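You operate a simulated robot arm through the tools that you are given. There is no shell and no other tool.

The job below is to be done with a simulated robot arm. You get a single attempt, and the scene is never put back.

TASK
Open the iris, park it beside the splitter and fold the mirror down.
Fine: park it between splitter and flip mirror; lever fully wide, magnet off; wind the shift stage back to 0.
Where things are to end (x, y in the base frame): grey iris within 5 cm of [9, 64].

The check looks at the end state, three seconds after you hand in, the way a careful person would. Anything else that was tipped, shoved, dropped, spilled or broken makes it a failure. Flat cloth is picked up by pressing the open fingertips on it (5 to 10 N) and closing them slowly along it; thin cloth reads only 2 to 8 mm in the jaws.

THE ROBOT
A 6-joint arm with a two-finger parallel gripper, fixed in place. Base frame: the origin is at the foot of the arm, x ahead of it, y to its left, z up; the work surface is at about z = 85. Lengths are in cm, angles in rad, forces in N, time in s.
With the tool pointing down near the work surface it reaches from about 30 to 66 cm from the base axis. Its first joint turns from -2.007 to 2.007 rad. Payload 3.43 kg.
The TCP is the grasp point between the finger pads, 3.4 cm short of the fingertips. In the tool frame z runs along the fingers and y along their closing line. The gripper opens to 12.8 cm. The fingers are 2.4 cm wide and 1.2 cm thick; the gripper's body (4.8 by 13 cm) begins 9.6 cm behind the TCP.
Orientation is told as [roll, pitch, yaw] about the base's x, y, z axes, in that order, counted from this pose: with the fingers straight down and closing along the base's y, the tool's x points along the base's -x, its y along +y and its z along -z.

THE INTERFACE
- The arm moves only by the tool servo_tool. Its argument "increments" is a list of rows, each an object (a shift or turn left out is 0, a gripper value left out holds the last) with "grip": the finger opening in cm, from 0 to 12.8; "slide": the shift along the base's x, y, z in cm, a list of three; "turn": the turn, a rotation vector about the base's x, y, z in degrees, a list of three. In form: [{"grip": grip, "slide": [tx, ty, tz], "turn": [rx, ry, rz]}, ...]. A call has 1 to 20 rows; each row shifts and turns the commanded pose from where the row before left it. A row lasts 0.2 s, in which the tool goes at most 5 cm and 0.15 rad; a call with a longer step from one row to the next is refused whole, and so is a gripper value outside its range. A pose out of reach is approached as far as the arm can. The call stops where the force on the tool passes 50 N (or 10 N more than at its start, if that is more) or the arm is blocked; 0.2 s more then pass. Each finger travels about 15.3 cm/s and halts on what it meets, pressing with about 23 N; the grip force reading is that of the motor and also rises with nothing between the fingers. The clock runs only during rows and for 0.2 s after the last one: add rows that do not move to give the fingers time. The reply holds the time, the measured pose of the TCP, the force on the tool along the base axes, the opening and the grip force, in the units named above and with some noise, with the torque about the TCP (base axes, N m) and any sound that the robot's microphone picked up, and new pictures: "show" is both (left out), scene, wrist or none.
- Cameras (640 x 400 px; columns grow to the right, rows downward): "scene" is fixed at [4.99, 49.98, 167.78]; the picture's right is [0.51, -0.86, 0.00], its down [-0.84, -0.51, -0.18] and it looks along [0.16, 0.09, -0.98] (base axes); focal length 214 px, centre (320, 200). "wrist" rides on the gripper at [7.6, -1.1, -16] in the tool frame; the picture's right is [0.15, 0.99, 0.00], its down [-0.88, 0.13, -0.46] and it looks along [-0.45, 0.07, 0.89] (tool axes); focal length 234 px, centre (320, 200). There is no depth. A picture from a camera that has moved, and an enlarged one, comes with that camera's place and axes in the base frame and with its lens.
- lift_body(by): slides the trunk up (or, below 0, down) by that many cm; the arm rides with it, the base frame stays. It gives what a move gives, with no picture.
- zoom(camera, box): a new picture of the part [left, top, right, bottom] of that camera's present view, enlarged. No time passes.
- close_job(): hands the job in; it is judged then, once.

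Nothing tells you positions but the pictures and the camera data. Unless the task says otherwise, let go and move clear before handing in.

The tools are called as name(argument=value, ...) on one line, values as JSON. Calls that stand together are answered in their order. servo_tool: Moves the arm, as the interface text tells. Its arguments: {"type":"object","properties":{"increments":{"type":"array","items":{"type":"object","properties":{"grip":{"type":"number"},"slide":{"type":"array","items":{"type":"number"}},"turn":{"type":"array","items":{"type":"number"}}}}},"show":{"type":"string","enum":["both","scene","wrist","none"]}},"required":["increments"]} The other tools are called the same way: lift_body (by) slides the trunk up or down; zoom (camera, box) takes an enlarged picture of a part of a camera's view; close_job () hands the job in.

At the start:

```text
time: 0.0
eef_pos: [10.72, 32.37, 134.93]
ee_rot: [0.0, 0.0, 0.001]
force: [0.7, 0.6, 0.0]
moment: [0.02, 0.0, 0.0]
width: 12.82
grasp_force: 0.0
trunk travel left (down, up): [-90.0, 9.0]
```

scene: 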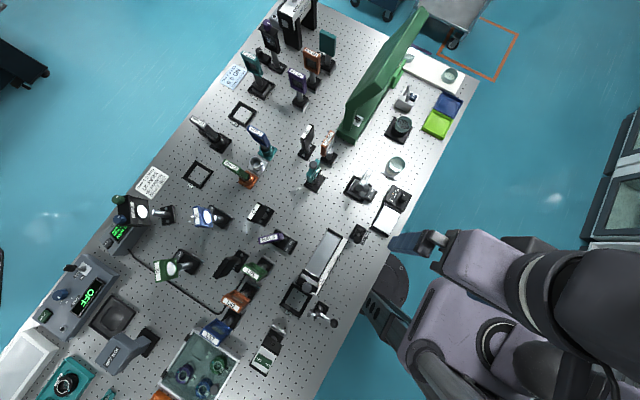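
wrist: 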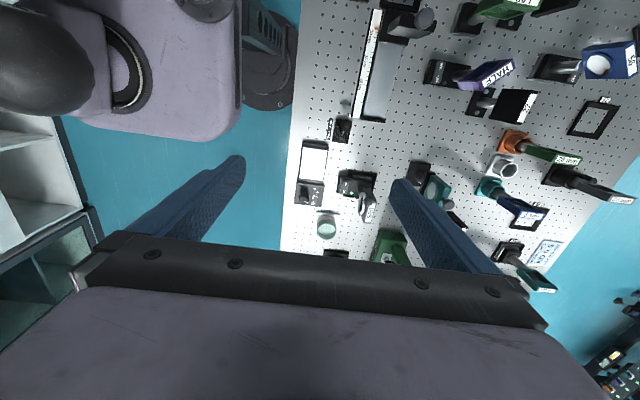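

I see an optical bench with many mounted parts, some of them labelled. I'll enlarge parts of the scene view to identify the iris, splitter, flip mirror and shift stage before I move anything.

zoom(camera="scene", box=[180, 90, 340, 190])

zoom(camera="scene", box=[140, 180, 300, 280])

zoom(camera="scene", box=[260, 180, 420, 280])

zoom(camera="scene", box=[200, 260, 360, 360])

zoom(camera="scene", box=[300, 80, 460, 180])

zoom(camera="scene", box=[220, 0, 380, 100])

zoom(camera="scene", box=[30, 180, 190, 280])

zoom(camera="scene", box=[0, 260, 240, 400])

```text
4.00 times, centred on (260, 140) of scene
camera zoom: at [4.99, 49.98, 167.78], right [0.51, -0.86, 0.0], down [-0.84, -0.51, -0.18], along [0.16, 0.09, -0.98], focal length 858 px, centre (560, 440)
```

zoom: 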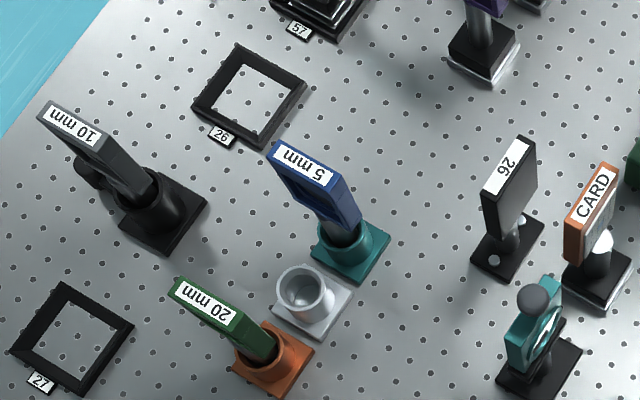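

```text
4.00 times, centred on (220, 230) of scene
camera zoom: at [4.99, 49.98, 167.78], right [0.51, -0.86, 0.0], down [-0.84, -0.51, -0.18], along [0.16, 0.09, -0.98], focal length 858 px, centre (720, 80)
```

zoom: 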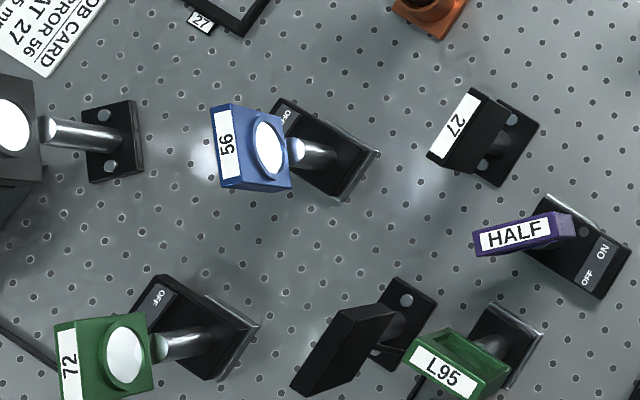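

```text
4.00 times, centred on (340, 230) of scene
camera zoom: at [4.99, 49.98, 167.78], right [0.51, -0.86, 0.0], down [-0.84, -0.51, -0.18], along [0.16, 0.09, -0.98], focal length 858 px, centre (240, 80)
```

zoom: 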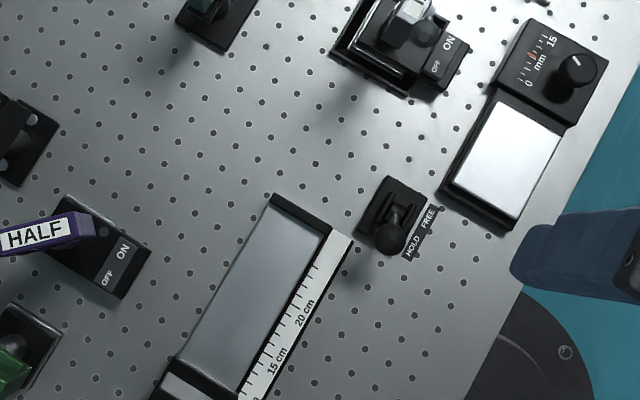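

```text
4.00 times, centred on (280, 310) of scene
camera zoom: at [4.99, 49.98, 167.78], right [0.51, -0.86, 0.0], down [-0.84, -0.51, -0.18], along [0.16, 0.09, -0.98], focal length 858 px, centre (480, -240)
```

zoom: 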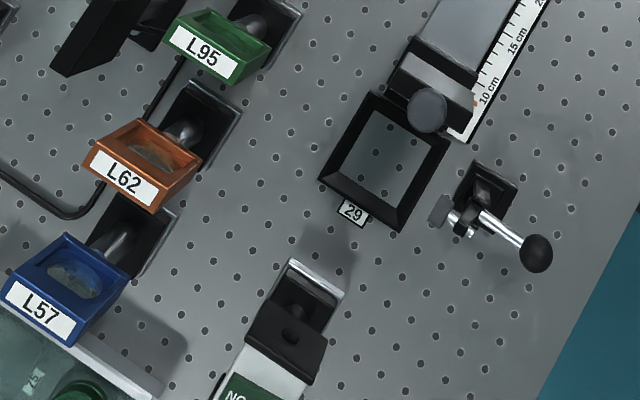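

```text
4.00 times, centred on (380, 130) of scene
camera zoom: at [4.99, 49.98, 167.78], right [0.51, -0.86, 0.0], down [-0.84, -0.51, -0.18], along [0.16, 0.09, -0.98], focal length 858 px, centre (80, 480)
```

zoom: 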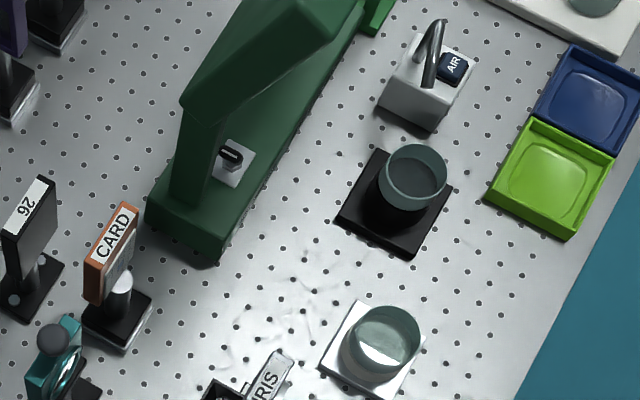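

```text
4.00 times, centred on (300, 50) of scene
camera zoom: at [4.99, 49.98, 167.78], right [0.51, -0.86, 0.0], down [-0.84, -0.51, -0.18], along [0.16, 0.09, -0.98], focal length 858 px, centre (400, 800)
```

zoom: 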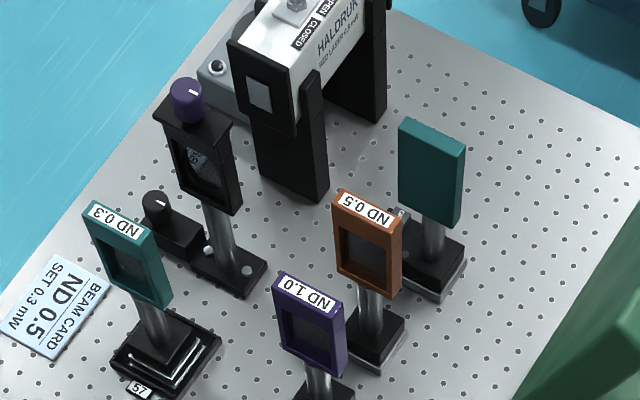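

```text
4.00 times, centred on (110, 230) of scene
camera zoom: at [4.99, 49.98, 167.78], right [0.51, -0.86, 0.0], down [-0.84, -0.51, -0.18], along [0.16, 0.09, -0.98], focal length 858 px, centre (1160, 80)
```

zoom: 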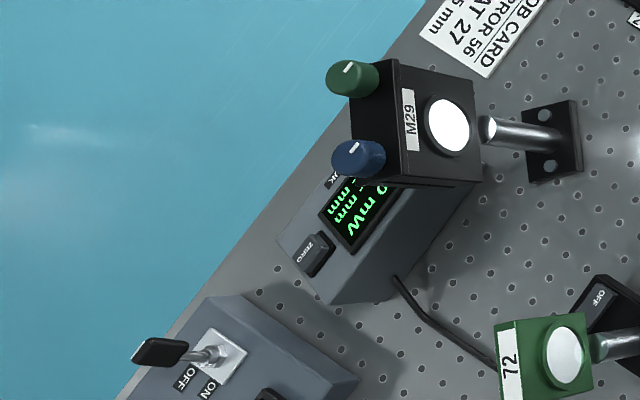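

```text
2.67 times, centred on (120, 330) of scene
camera zoom: at [4.99, 49.98, 167.78], right [0.51, -0.86, 0.0], down [-0.84, -0.51, -0.18], along [0.16, 0.09, -0.98], focal length 572 px, centre (853, -147)
```

zoom: 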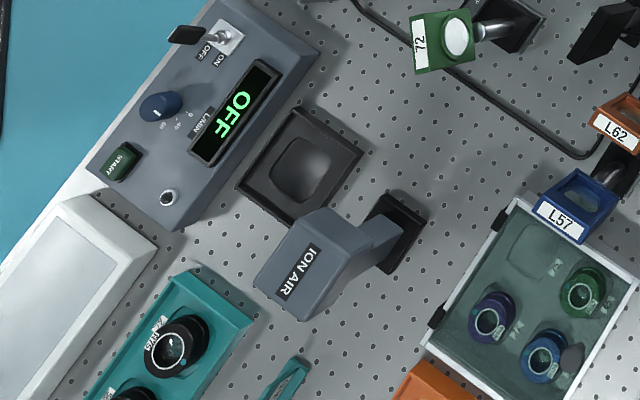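

The target [9, 64] projects to about pixel (294, 211). That lies between the purple "HALF" part, probably the splitter, and the teal part with the ball knob, probably the flip mirror. I'll look more closely at those two, the iris and the knob stage.

zoom(camera="scene", box=[335, 165, 383, 195])

zoom(camera="scene", box=[332, 165, 396, 205])

zoom(camera="scene", box=[290, 150, 354, 190])

zoom(camera="scene", box=[370, 180, 418, 210])

zoom(camera="scene", box=[250, 220, 314, 260])

zoom(camera="wrist", box=[280, 120, 440, 220])

zoom(camera="wrist", box=[280, 160, 360, 210])

zoom(camera="wrist", box=[390, 150, 470, 200])

```text
13.33 times, centred on (359, 180) of scene
camera zoom: at [4.99, 49.98, 167.78], right [0.51, -0.86, 0.0], down [-0.84, -0.51, -0.18], along [0.16, 0.09, -0.98], focal length 2860 px, centre (-200, 467)
```

zoom: 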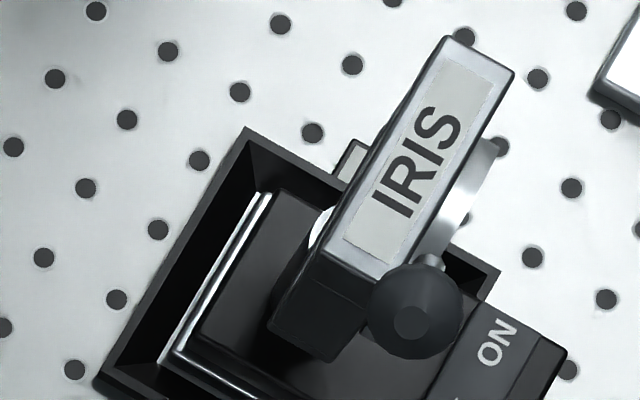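

```text
10.00 times, centred on (364, 185) of scene
camera zoom: at [4.99, 49.98, 167.78], right [0.51, -0.86, 0.0], down [-0.84, -0.51, -0.18], along [0.16, 0.09, -0.98], focal length 2145 px, centre (-120, 350)
```

zoom: 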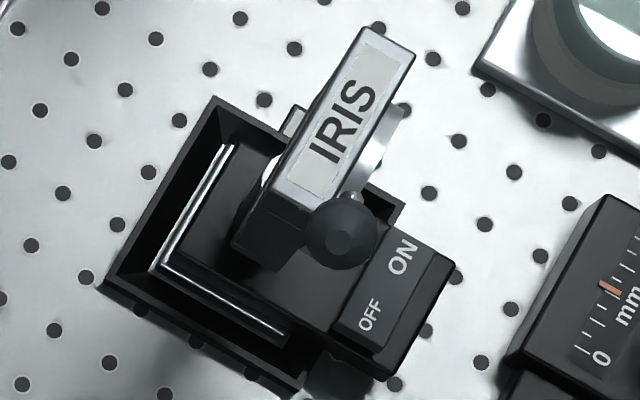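

```text
10.00 times, centred on (322, 170) of scene
camera zoom: at [4.99, 49.98, 167.78], right [0.51, -0.86, 0.0], down [-0.84, -0.51, -0.18], along [0.16, 0.09, -0.98], focal length 2145 px, centre (300, 500)
```

zoom: 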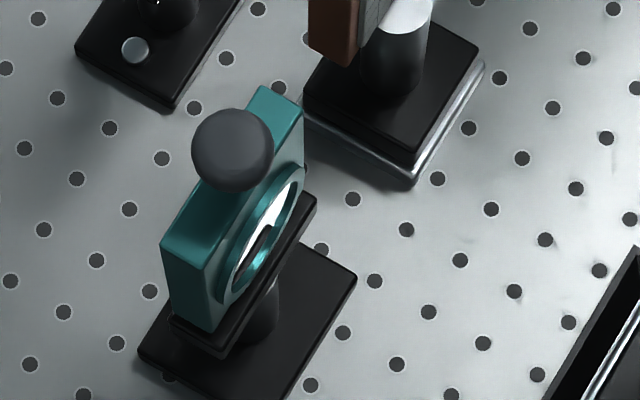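

```text
13.33 times, centred on (394, 195) of scene
camera zoom: at [4.99, 49.98, 167.78], right [0.51, -0.86, 0.0], down [-0.84, -0.51, -0.18], along [0.16, 0.09, -0.98], focal length 2860 px, centre (-667, 267)
```

zoom: 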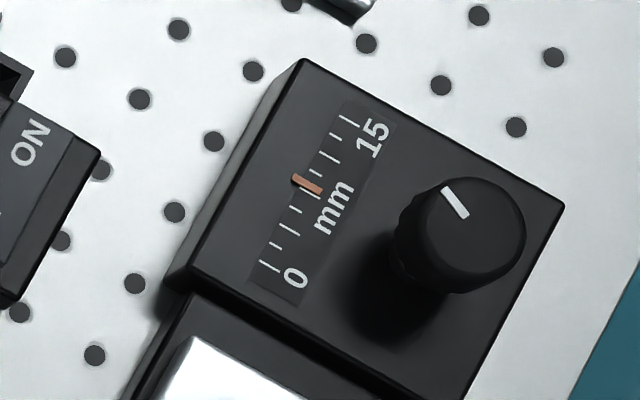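

```text
10.00 times, centred on (282, 240) of scene
camera zoom: at [4.99, 49.98, 167.78], right [0.51, -0.86, 0.0], down [-0.84, -0.51, -0.18], along [0.16, 0.09, -0.98], focal length 2145 px, centre (700, -200)
```

zoom: 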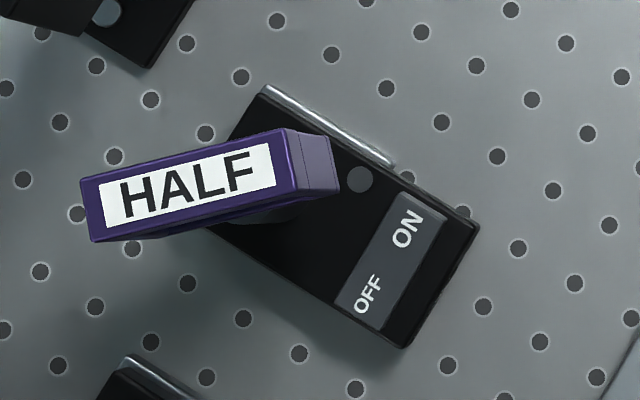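

```text
4.00 times, centred on (360, 170) of wrist
camera zoom: at [3.09, 31.26, 151.11], right [-0.15, 0.99, 0.0], down [0.88, 0.13, 0.46], along [0.45, 0.07, -0.89], focal length 937 px, centre (160, 320)
```

zoom: 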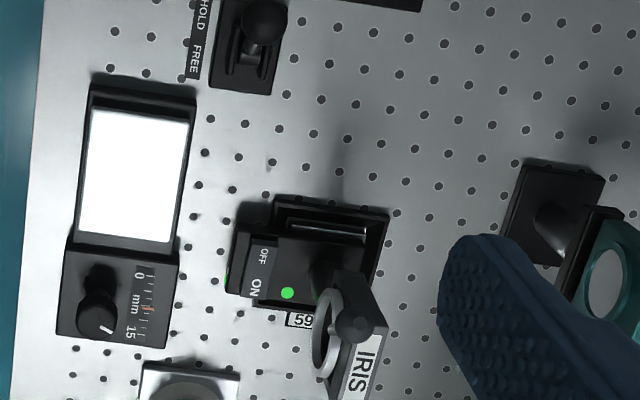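

```text
8.00 times, centred on (320, 185) of wrist
camera zoom: at [3.09, 31.26, 151.11], right [-0.15, 0.99, 0.0], down [0.88, 0.13, 0.46], along [0.45, 0.07, -0.89], focal length 1873 px, centre (320, 320)
```

zoom: 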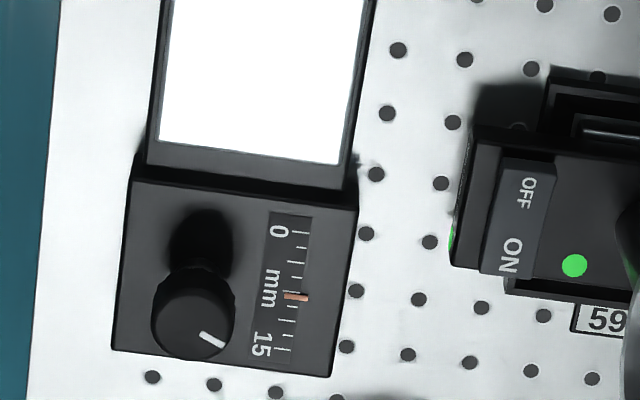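

```text
8.00 times, centred on (430, 175) of wrist
camera zoom: at [3.09, 31.26, 151.11], right [-0.15, 0.99, 0.0], down [0.88, 0.13, 0.46], along [0.45, 0.07, -0.89], focal length 1873 px, centre (-560, 400)
```

zoom: 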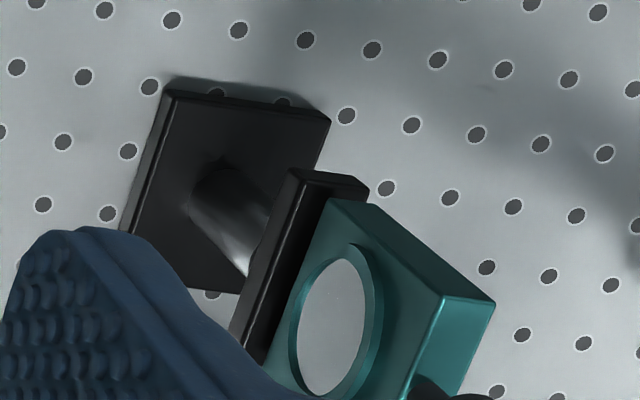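

The iris sits in a frame marked "59" with its magnet ON (green light). The splitter is HALF at about (-3.5, 64), the flip mirror is the teal part at about (23, 63), and the shift stage is the knob box reading about 8 mm. I'll bring the wrist camera closer.

servo_tool(increments=[{"slide": [2, 2, -4]}, {"slide": [2, 2, -4]}, {"slide": [2, 2, -4]}, {"slide": [2, 2, -4]}, {"slide": [1, 2, -2]}, {}], show="both")

```text
time: 1.4
eef_pos: [19.39, 42.44, 116.98]
ee_rot: [0.001, 0.0, 0.001]
force: [0.3, -0.1, 0.1]
moment: [0.04, 0.03, -0.01]
width: 12.79
grasp_force: 0.1
trunk travel left (down, up): [-90.0, 9.0]
camera wrist: at [11.91, 41.15, 132.99], right [-0.15, 0.99, 0.0], down [0.88, 0.13, 0.46], along [0.45, 0.07, -0.89], focal length 234 px, centre (320, 200)
```

scene: 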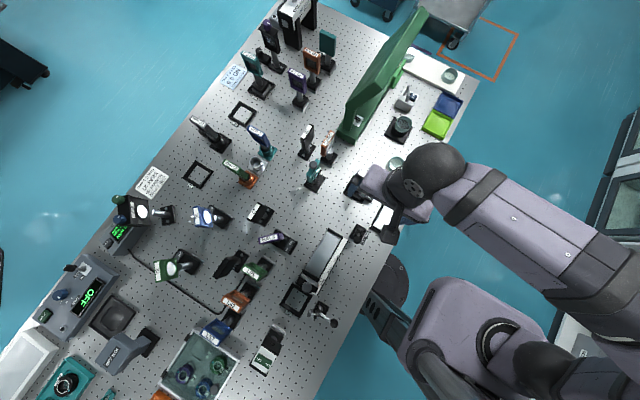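
wrist: 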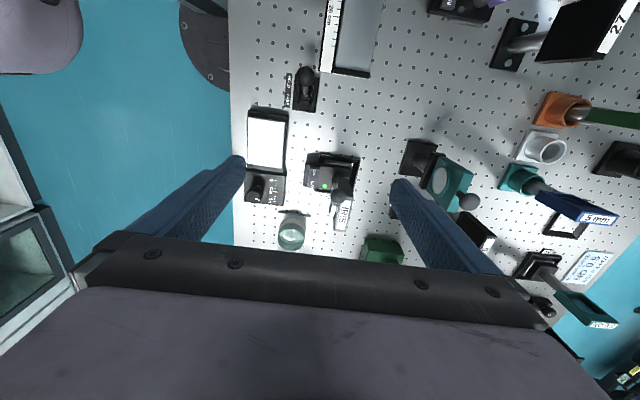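

The objects are now clear in the wrist view. I'll enlarge each one and work out positions and heights.

zoom(camera="wrist", box=[290, 140, 386, 240])

zoom(camera="wrist", box=[390, 130, 486, 220])

zoom(camera="wrist", box=[236, 155, 300, 210])

```text
4.00 times, centred on (338, 190) of wrist
camera zoom: at [11.91, 41.15, 132.99], right [-0.15, 0.99, 0.0], down [0.88, 0.13, 0.46], along [0.45, 0.07, -0.89], focal length 937 px, centre (248, 240)
```

zoom: 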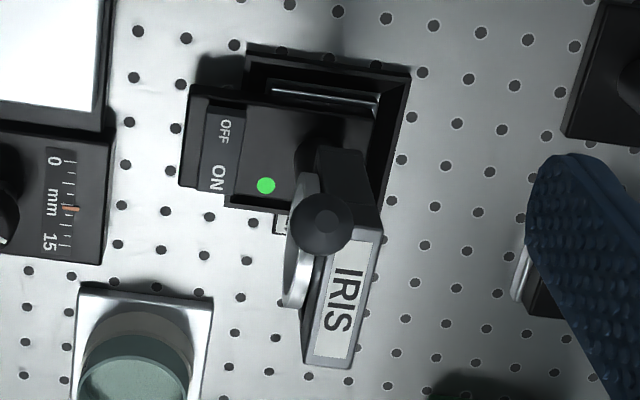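

```text
4.44 times, centred on (438, 175) of wrist
camera zoom: at [11.91, 41.15, 132.99], right [-0.15, 0.99, 0.0], down [0.88, 0.13, 0.46], along [0.45, 0.07, -0.89], focal length 1041 px, centre (-204, 311)
```

zoom: 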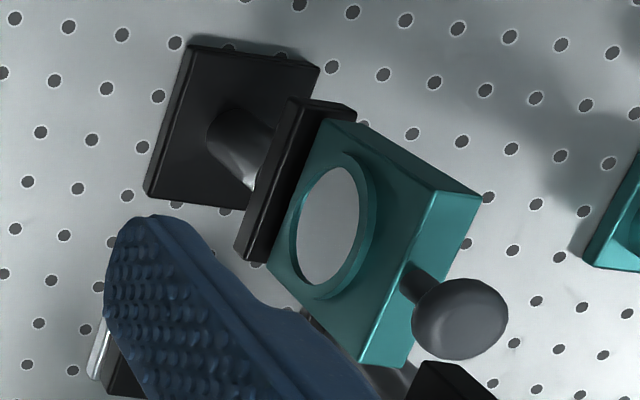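

```text
7.27 times, centred on (268, 182) of wrist
camera zoom: at [11.91, 41.15, 132.99], right [-0.15, 0.99, 0.0], down [0.88, 0.13, 0.46], along [0.45, 0.07, -0.89], focal length 1703 px, centre (698, 327)
```

zoom: 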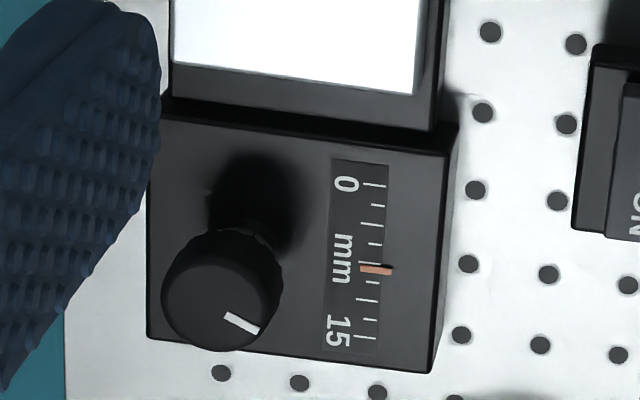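

Triangulated positions: iris label top about (29.5, 47.5, 102), lever ball about (25, 46, 105), flip ball about (23, 63, 106), stage knob about (34, 31, 91). I'll turn the wrist camera to look at the iris from the front, to see the lever and any markings.

servo_tool(increments=[{"slide": [0.8, -0.9, 0], "turn": [0, 0, 8.2]}, {"slide": [0.8, -0.9, 0], "turn": [0, 0, 8.2]}, {"slide": [0.8, -0.9, 0], "turn": [0, 0, 8.2]}, {"slide": [0.8, -0.9, 0], "turn": [0, 0, 8.2]}, {"slide": [0.8, -0.9, 0], "turn": [0, 0, 8.2]}, {"slide": [0.8, -0.9, 0], "turn": [0, 0, 8.2]}, {"slide": [0.8, -0.9, 0], "turn": [0, 0, 8.2]}, {"slide": [0.8, -0.9, 0], "turn": [0, 0, 8.2]}, {"slide": [0.8, -0.9, 0], "turn": [0, 0, 8.2]}, {"slide": [0.8, -0.9, 0], "turn": [0, 0, 8.2]}, {"slide": [0.4, -0.5, 0], "turn": [0, 0, 8]}, {}], show="both")

```text
time: 4.0
eef_pos: [28.18, 32.87, 116.9]
ee_rot: [0.0, 0.0, 1.572]
force: [-0.3, -0.6, 0.0]
moment: [-0.03, -0.03, 0.0]
width: 12.82
grasp_force: 0.1
trunk travel left (down, up): [-90.0, 9.0]
camera wrist: at [29.31, 25.26, 133.07], right [-0.99, -0.15, 0.0], down [-0.13, 0.88, 0.46], along [-0.07, 0.45, -0.89], focal length 234 px, centre (320, 200)
```

scene: 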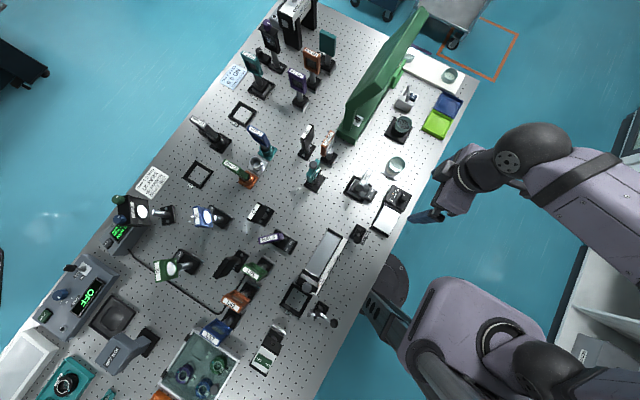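
wrist: 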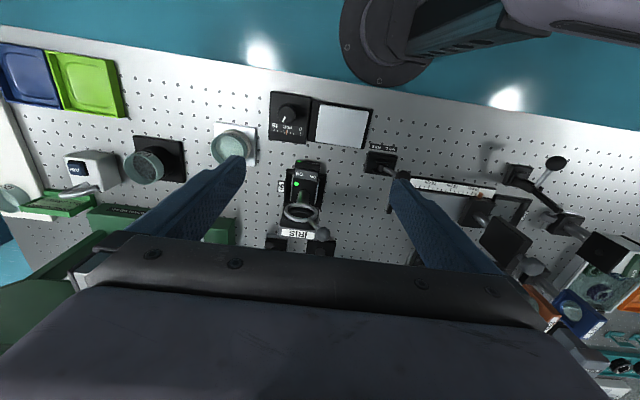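

zoom(camera="wrist", box=[255, 150, 351, 250])

zoom(camera="wrist", box=[255, 85, 415, 185])

```text
4.00 times, centred on (303, 200) of wrist
camera zoom: at [29.31, 25.26, 133.07], right [-0.99, -0.15, 0.0], down [-0.13, 0.88, 0.46], along [-0.07, 0.45, -0.89], focal length 937 px, centre (388, 200)
```

zoom: 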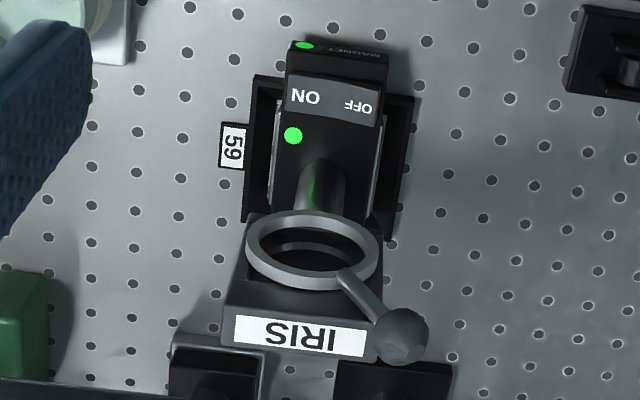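

```text
4.00 times, centred on (335, 135) of wrist
camera zoom: at [29.31, 25.26, 133.07], right [-0.99, -0.15, 0.0], down [-0.13, 0.88, 0.46], along [-0.07, 0.45, -0.89], focal length 937 px, centre (260, 460)
```

zoom: 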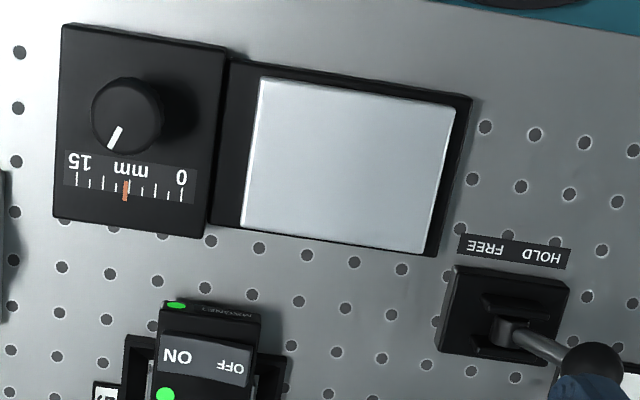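

servo_tool(increments=[{"slide": [0.2, 0, -3], "turn": [8.2, 0, 0]}, {"slide": [0.2, 0, -3], "turn": [8.2, 0, 0]}, {"slide": [0, 0, -3], "turn": [8.2, 0, 0]}, {"slide": [0, 0, -2], "turn": [8.2, 0, 0]}, {}], show="wrist")

```text
time: 5.2
eef_pos: [28.43, 32.97, 105.77]
ee_rot: [-0.001, -0.572, 1.568]
force: [-0.5, 0.2, 0.5]
moment: [0.0, -0.02, 0.01]
width: 12.78
grasp_force: 0.0
trunk travel left (down, up): [-90.0, 9.0]
camera wrist: at [29.5, 17.88, 115.25], right [-0.99, -0.12, -0.08], down [-0.13, 0.49, 0.86], along [-0.07, 0.86, -0.5], focal length 234 px, centre (320, 200)
```

wrist: 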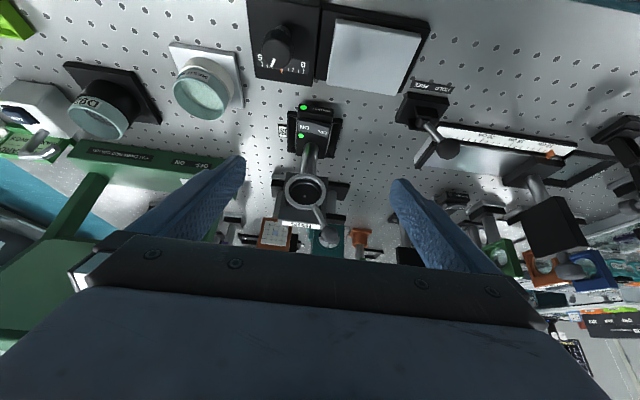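

zoom(camera="wrist", box=[266, 155, 362, 255])

zoom(camera="wrist", box=[270, 90, 366, 160])

zoom(camera="wrist", box=[300, 210, 370, 260])

```text
4.00 times, centred on (314, 205) of wrist
camera zoom: at [29.5, 17.88, 115.25], right [-0.99, -0.12, -0.08], down [-0.13, 0.49, 0.86], along [-0.07, 0.86, -0.5], focal length 937 px, centre (344, 180)
```

zoom: 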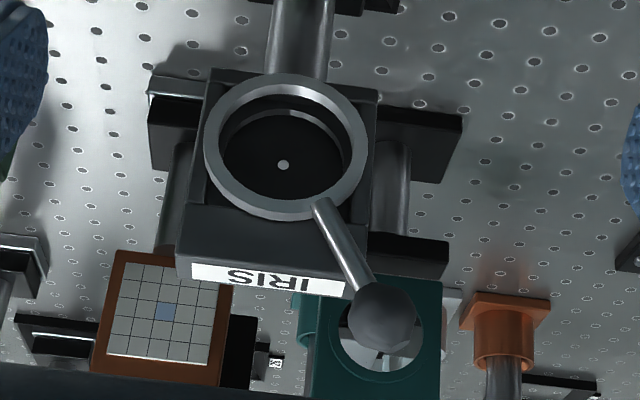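

```text
5.71 times, centred on (318, 125) of wrist
camera zoom: at [29.5, 17.88, 115.25], right [-0.99, -0.12, -0.08], down [-0.13, 0.49, 0.86], along [-0.07, 0.86, -0.5], focal length 1338 px, centre (331, 629)
```

zoom: 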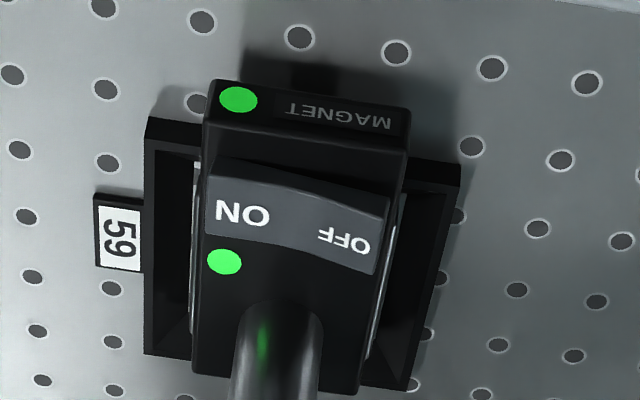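

```text
8.00 times, centred on (335, 235) of wrist
camera zoom: at [29.5, 17.88, 115.25], right [-0.99, -0.12, -0.08], down [-0.13, 0.49, 0.86], along [-0.07, 0.86, -0.5], focal length 1873 px, centre (200, -80)
```

zoom: 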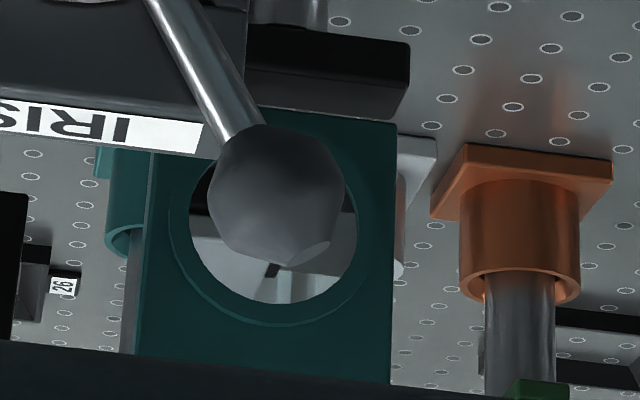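

The aperture is a small pinhole now and the lever ball is tilted toward -x at about (25.7, 45.3, 104), so I can watch the hole open as I move it. The MAGNET rocker sits at about (29.4, 42.4, 89) with its OFF end toward -x. While the magnet still holds the base, I'll straddle the ball with partly closed fingers.

servo_tool(increments=[{"grip": 5, "slide": [-0.6, 1, 3], "turn": [-8.2, 0, 0]}, {"slide": [-0.6, 2, 3], "turn": [-8.2, 0, 0]}, {"slide": [-0.8, 3, 2], "turn": [-8.2, 0, 0]}, {"slide": [-0.8, 3, 0], "turn": [-8.2, 0, 0]}, {"slide": [0, 2.2, 0]}, {}], show="wrist")

```text
time: 6.6
eef_pos: [25.81, 44.17, 113.85]
ee_rot: [-0.001, 0.001, 1.572]
force: [0.7, 0.1, -0.2]
moment: [0.01, -0.01, -0.03]
width: 4.99
grasp_force: 0.2
trunk travel left (down, up): [-90.0, 9.0]
camera wrist: at [26.99, 36.53, 130.09], right [-0.99, -0.15, 0.0], down [-0.13, 0.88, 0.45], along [-0.07, 0.45, -0.89], focal length 234 px, centre (320, 200)
```

wrist: 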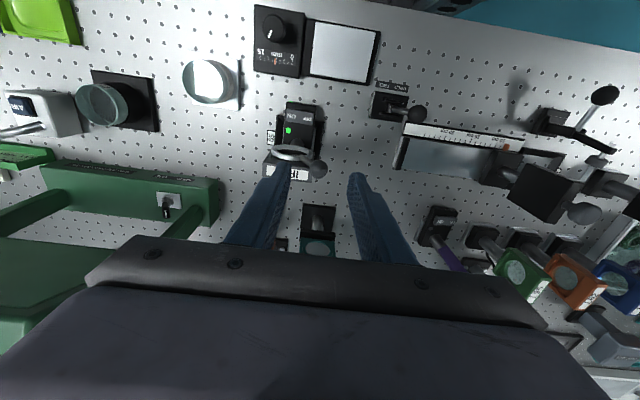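

The fingertips straddle the ball's column, and the ball's predicted pixel matches what I see. I'll descend so the tips are beside the ball.

servo_tool(increments=[{"slide": [0, 0, -2.5]}, {"slide": [0, 0, -2.5]}, {"slide": [0, 0, -2]}, {"slide": [0, 0, -0.6]}, {}], show="both")

zoom(camera="wrist", box=[240, 120, 400, 220])

zoom(camera="scene", box=[320, 150, 400, 200])

```text
time: 7.8
eef_pos: [25.71, 44.13, 106.49]
ee_rot: [-0.001, 0.001, 1.571]
force: [0.3, -0.5, -0.2]
moment: [0.0, -0.02, -0.03]
width: 5.02
grasp_force: 0.1
trunk travel left (down, up): [-90.0, 9.0]
camera wrist: at [26.89, 36.43, 122.53], right [-0.99, -0.15, 0.0], down [-0.13, 0.88, 0.46], along [-0.07, 0.45, -0.89], focal length 234 px, centre (320, 200)
```

scene: 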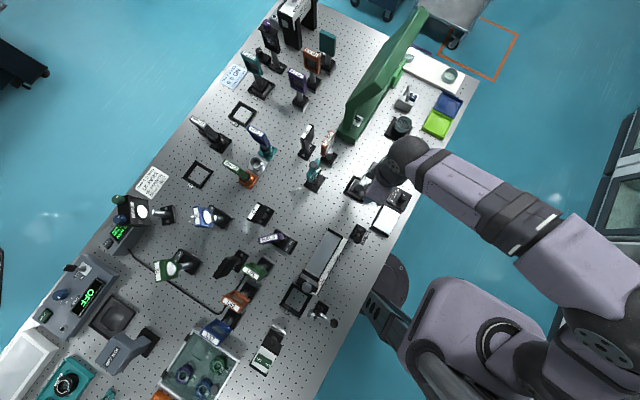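
wrist: 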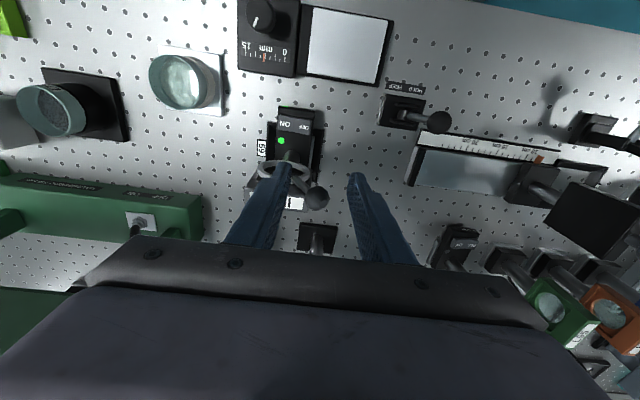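

```text
4.00 times, centred on (320, 170) of wrist
camera zoom: at [26.89, 36.43, 122.53], right [-0.99, -0.15, 0.0], down [-0.13, 0.88, 0.46], along [-0.07, 0.45, -0.89], focal length 937 px, centre (320, 320)
```

zoom: 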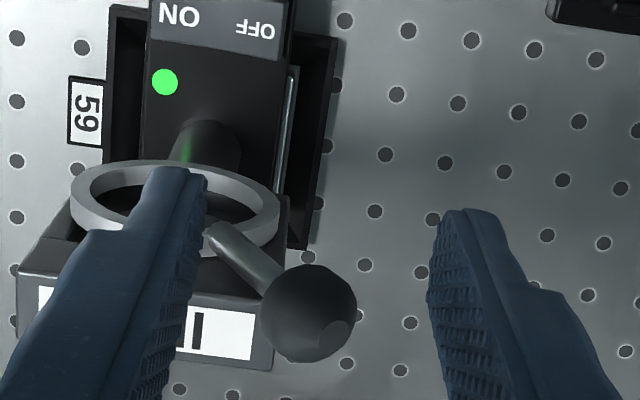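

```text
8.00 times, centred on (360, 175) of scene
camera zoom: at [4.99, 49.98, 167.78], right [0.51, -0.86, 0.0], down [-0.84, -0.51, -0.18], along [0.16, 0.09, -0.98], focal length 1716 px, centre (0, 400)
```

zoom: 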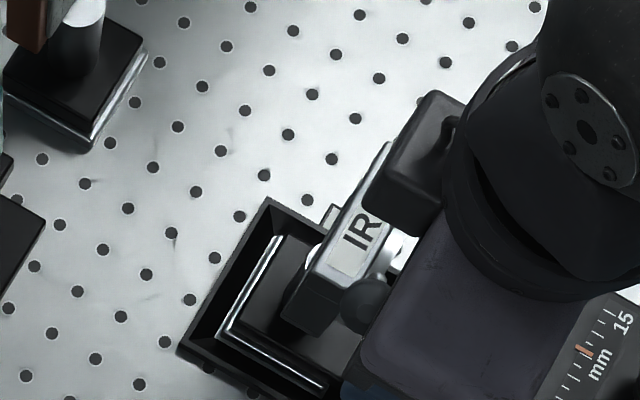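

The ball is at about y = 45.7, so I'll shift 1.2 cm in y for better overlap. Then I'll push slowly toward +x while watching force and aperture.

servo_tool(increments=[{"slide": [0, 0.6, 0]}, {"slide": [0, 0.6, 0]}, {"slide": [0.5, 0, 0]}, {"slide": [0.5, 0, 0]}, {"slide": [0.4, 0, 0]}, {"slide": [0.3, 0, 0]}, {"slide": [0.3, 0, 0]}, {"slide": [0.3, 0, 0]}, {"slide": [0.3, 0, 0]}, {"slide": [0.3, 0, 0]}, {}], show="wrist")

zoom(camera="wrist", box=[240, 120, 400, 220])

```text
time: 10.2
eef_pos: [28.71, 45.28, 106.35]
ee_rot: [0.002, -0.001, 1.571]
force: [0.1, -0.5, -1.0]
moment: [-0.01, 0.02, -0.04]
width: 5.01
grasp_force: 0.0
trunk travel left (down, up): [-90.0, 9.0]
camera wrist: at [29.77, 37.62, 122.48], right [-0.99, -0.15, 0.0], down [-0.13, 0.88, 0.46], along [-0.07, 0.45, -0.89], focal length 234 px, centre (320, 200)
```

wrist: 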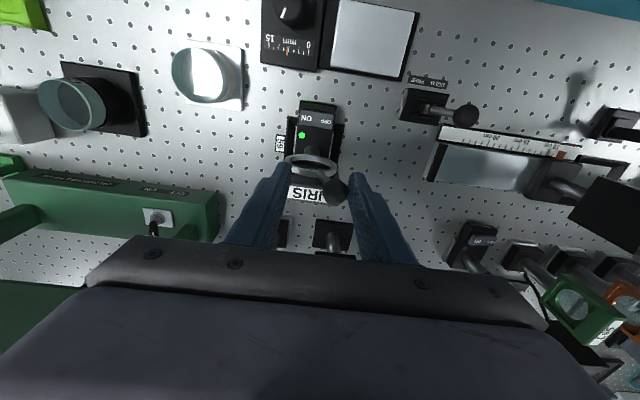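

```text
4.00 times, centred on (320, 170) of wrist
camera zoom: at [29.77, 37.62, 122.48], right [-0.99, -0.15, 0.0], down [-0.13, 0.88, 0.46], along [-0.07, 0.45, -0.89], focal length 937 px, centre (320, 320)
```

zoom: 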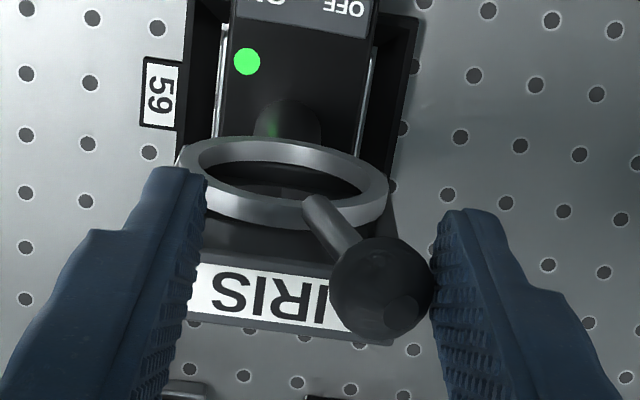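

The ball has moved about 1.5 cm with almost no resistance. I'll continue toward +x and check the aperture.

servo_tool(increments=[{"slide": [0.3, 0, 0]}, {"slide": [0.3, 0, 0]}, {"slide": [0.3, 0, 0]}, {"slide": [0.3, 0, 0]}, {"slide": [0.3, 0, 0]}, {"slide": [0.3, 0, 0]}, {"slide": [0.3, 0, 0]}, {"slide": [0.3, 0, 0]}, {}], show="wrist")

zoom(camera="wrist", box=[240, 120, 400, 220])

```text
time: 12.2
eef_pos: [30.95, 45.3, 106.53]
ee_rot: [-0.001, 0.0, 1.57]
force: [-0.1, 0.3, -0.2]
moment: [0.02, -0.03, -0.01]
width: 5.0
grasp_force: 0.0
trunk travel left (down, up): [-90.0, 9.0]
camera wrist: at [32.04, 37.64, 122.58], right [-0.99, -0.15, 0.0], down [-0.13, 0.88, 0.46], along [-0.07, 0.45, -0.89], focal length 234 px, centre (320, 200)
```

wrist: 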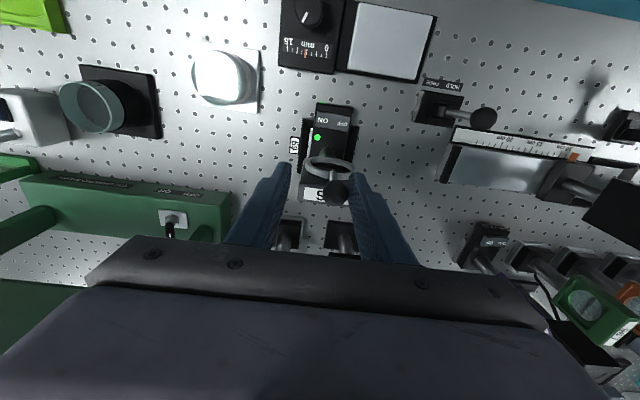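

```text
4.00 times, centred on (320, 170) of wrist
camera zoom: at [32.04, 37.64, 122.58], right [-0.99, -0.15, 0.0], down [-0.13, 0.88, 0.46], along [-0.07, 0.45, -0.89], focal length 937 px, centre (320, 320)
```

zoom: 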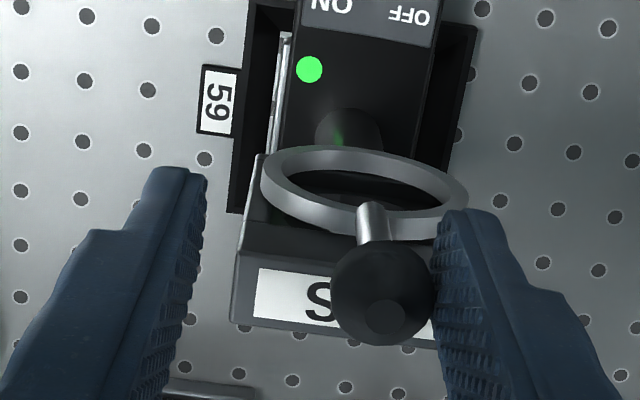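

servo_tool(increments=[{"slide": [0.3, 0, 0]}, {"slide": [0.3, 0, 0]}, {"slide": [0.3, 0, 0]}, {"slide": [0.3, 0, 0]}, {"slide": [0.3, 0, 0]}, {"slide": [0.3, 0, 0]}, {"slide": [0.3, 0, 0]}, {"slide": [0.3, 0, 0]}, {}], show="wrist")

zoom(camera="wrist", box=[240, 120, 400, 220])

```text
time: 14.2
eef_pos: [33.4, 45.33, 106.4]
ee_rot: [-0.001, -0.001, 1.571]
force: [-0.2, -0.2, -0.4]
moment: [-0.02, 0.02, -0.01]
width: 4.97
grasp_force: 0.1
trunk travel left (down, up): [-90.0, 9.0]
camera wrist: at [34.51, 37.74, 122.47], right [-0.99, -0.15, 0.0], down [-0.13, 0.88, 0.46], along [-0.07, 0.45, -0.89], focal length 234 px, centre (320, 200)
```

wrist: 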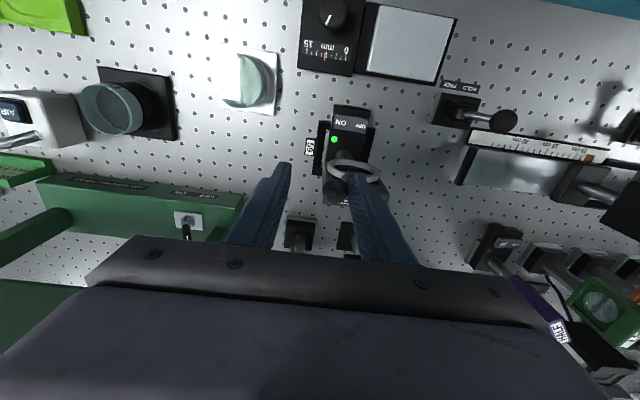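

```text
4.00 times, centred on (320, 170) of wrist
camera zoom: at [34.51, 37.74, 122.47], right [-0.99, -0.15, 0.0], down [-0.13, 0.88, 0.46], along [-0.07, 0.45, -0.89], focal length 937 px, centre (320, 320)
```

zoom: 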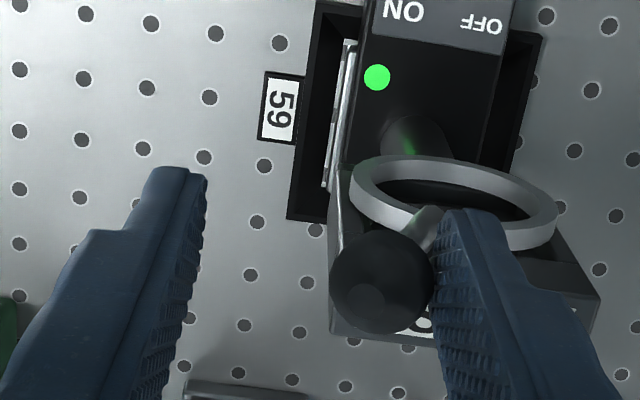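

servo_tool(increments=[{"slide": [0.3, 0, 0]}, {"slide": [0.3, 0, 0]}, {"slide": [0.3, 0, 0]}, {"slide": [0.3, 0, -0.1]}, {"slide": [0.3, 0, -0.1]}, {"slide": [0.3, 0, -0.1]}, {}], show="wrist")

zoom(camera="wrist", box=[240, 120, 400, 220])

```text
time: 15.8
eef_pos: [35.18, 45.41, 106.18]
ee_rot: [-0.001, -0.002, 1.57]
force: [-1.4, 0.2, 0.0]
moment: [-0.01, 0.04, 0.02]
width: 5.01
grasp_force: 0.4
trunk travel left (down, up): [-90.0, 9.0]
camera wrist: at [36.32, 37.72, 122.27], right [-0.99, -0.15, 0.0], down [-0.13, 0.88, 0.46], along [-0.07, 0.45, -0.89], focal length 234 px, centre (320, 200)
```

wrist: 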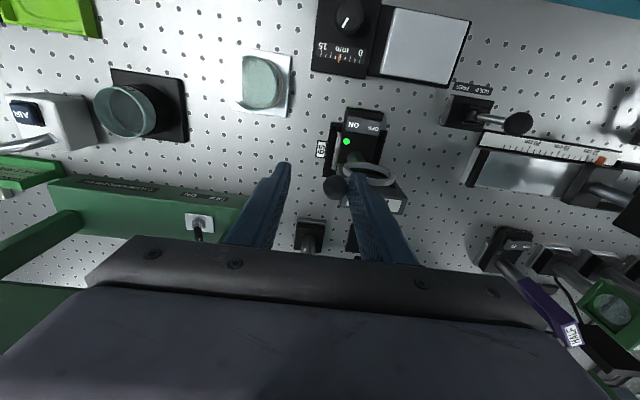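

```text
4.00 times, centred on (320, 170) of wrist
camera zoom: at [36.32, 37.72, 122.27], right [-0.99, -0.15, 0.0], down [-0.13, 0.88, 0.46], along [-0.07, 0.45, -0.89], focal length 937 px, centre (320, 320)
```

zoom: 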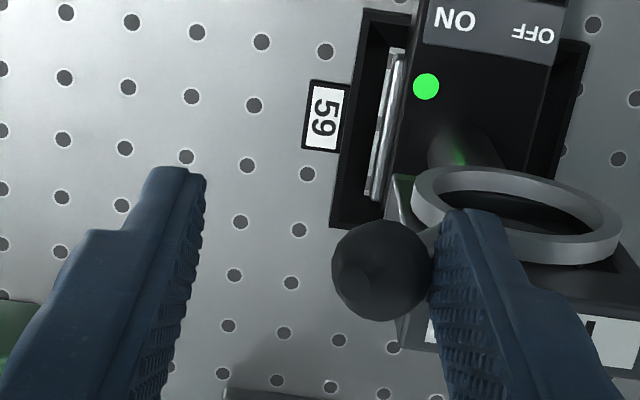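

The lever is now about +37° past vertical with little resistance. Before I go further, I'll back off and check the aperture from the front to confirm it's opening.

servo_tool(increments=[{"slide": [0, 0, 3]}, {"slide": [-0.5, -1, 2]}, {"slide": [-1.5, -3, 0], "turn": [8.2, 0, 0]}, {"slide": [-1.5, -3, -1], "turn": [8.2, 0, 0]}, {"slide": [-1.5, -3, -2], "turn": [8.2, 0, 0]}, {"slide": [-1, -2.5, -2], "turn": [8.2, 0, 0]}, {}], show="wrist")

zoom(camera="wrist", box=[266, 155, 362, 255])

```text
time: 17.4
eef_pos: [29.14, 32.72, 106.38]
ee_rot: [-0.002, -0.572, 1.569]
force: [-0.2, 0.3, 0.3]
moment: [-0.02, 0.0, 0.01]
width: 5.0
grasp_force: 0.1
trunk travel left (down, up): [-90.0, 9.0]
camera wrist: at [30.33, 17.59, 115.73], right [-0.99, -0.12, -0.08], down [-0.13, 0.49, 0.86], along [-0.06, 0.86, -0.5], focal length 234 px, centre (320, 200)
```

wrist: 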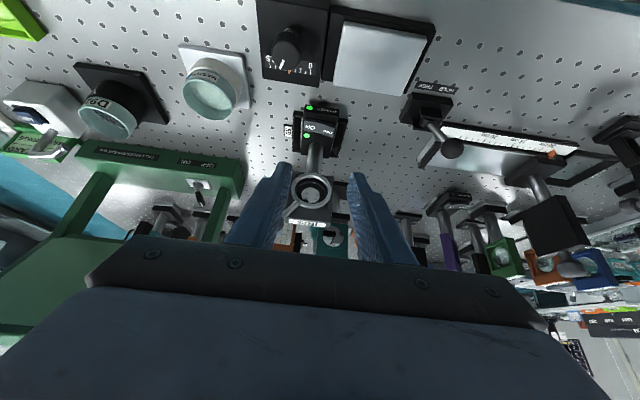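

```text
4.00 times, centred on (314, 205) of wrist
camera zoom: at [30.33, 17.59, 115.73], right [-0.99, -0.12, -0.08], down [-0.13, 0.49, 0.86], along [-0.06, 0.86, -0.5], focal length 937 px, centre (344, 180)
```

zoom: 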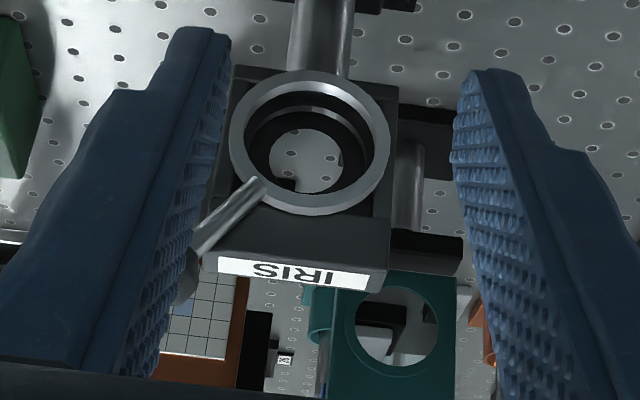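

Pushing toward +x is opening it: the aperture is now about half wide. I'll close the fingers and press down on the ball from above on the +x side to take the lever to its end stop.

servo_tool(increments=[{"grip": 0, "slide": [1, 1, 3], "turn": [-8.2, 0, 0]}, {"slide": [1, 2, 2], "turn": [-8.2, 0, 0]}, {"slide": [1.2, 3, 0], "turn": [-8.2, 0, 0]}, {"slide": [1.2, 3.3, 0], "turn": [-8.2, 0, 0]}, {"slide": [1.2, 3.5, -0.5]}, {}], show="wrist")

zoom(camera="wrist", box=[240, 110, 400, 210])

```text
time: 18.8
eef_pos: [34.75, 45.38, 110.66]
ee_rot: [0.0, 0.0, 1.572]
force: [-0.1, 0.0, -0.3]
moment: [0.0, 0.0, -0.01]
width: 0.0
grasp_force: 23.1
trunk travel left (down, up): [-90.0, 9.0]
camera wrist: at [35.85, 37.77, 126.84], right [-0.99, -0.15, 0.0], down [-0.13, 0.88, 0.45], along [-0.07, 0.45, -0.89], focal length 234 px, centre (320, 200)
```

wrist: 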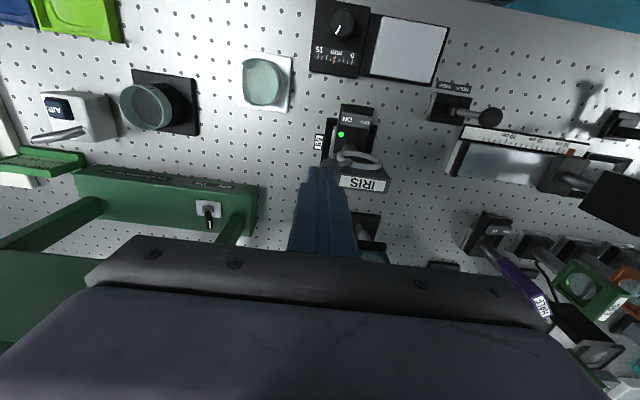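

```text
4.00 times, centred on (320, 160) of wrist
camera zoom: at [35.85, 37.77, 126.84], right [-0.99, -0.15, 0.0], down [-0.13, 0.88, 0.45], along [-0.07, 0.45, -0.89], focal length 937 px, centre (320, 360)
```

zoom: 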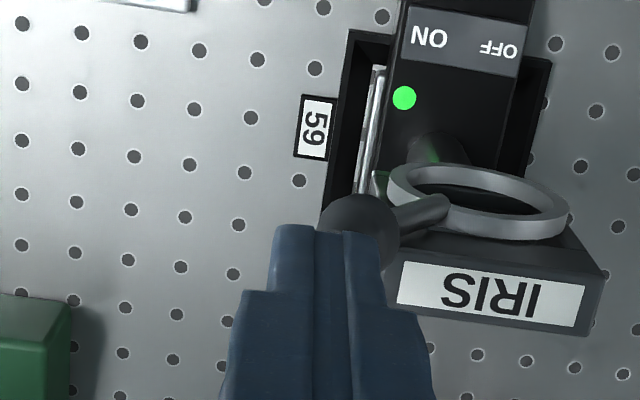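

servo_tool(increments=[{"slide": [-0.4, 0.5, -1]}, {"slide": [0, 0, -0.8]}, {"slide": [0, 0, -0.3]}, {"slide": [0, 0, -0.3]}, {"slide": [0.1, 0, -0.3]}, {"slide": [0.1, 0, -0.3]}, {"slide": [0.1, 0, -0.3]}, {}], show="wrist")

zoom(camera="wrist", box=[240, 110, 400, 210])

```text
time: 20.6
eef_pos: [34.66, 46.11, 107.76]
ee_rot: [-0.003, -0.005, 1.57]
force: [1.4, -0.8, 20.2]
moment: [-0.06, 0.1, -0.02]
width: 0.0
grasp_force: 22.3
trunk travel left (down, up): [-90.0, 9.0]
camera wrist: at [35.79, 38.37, 123.78], right [-0.99, -0.15, 0.0], down [-0.13, 0.88, 0.46], along [-0.06, 0.46, -0.89], focal length 234 px, centre (320, 200)
```

wrist: 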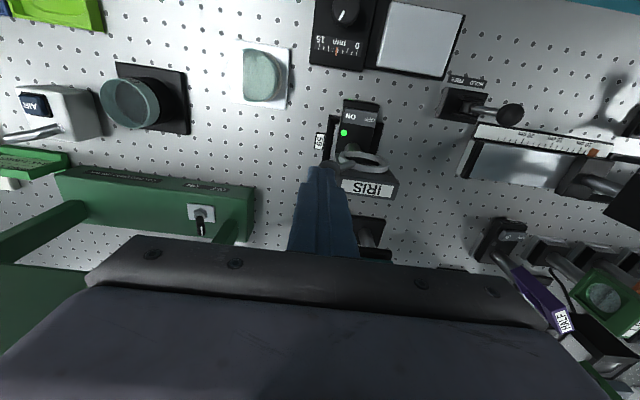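

```text
4.00 times, centred on (320, 160) of wrist
camera zoom: at [35.79, 38.37, 123.78], right [-0.99, -0.15, 0.0], down [-0.13, 0.88, 0.46], along [-0.06, 0.46, -0.89], focal length 937 px, centre (320, 360)
```

zoom: 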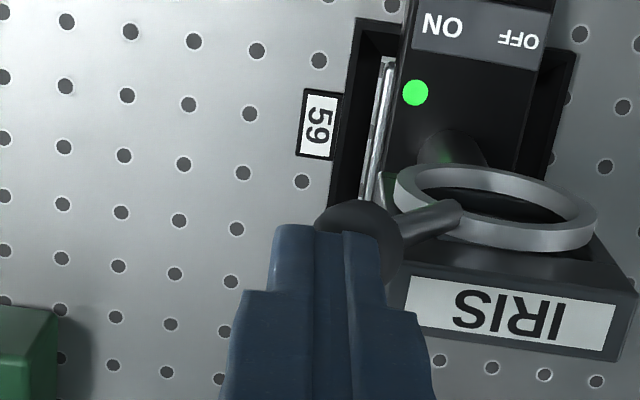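

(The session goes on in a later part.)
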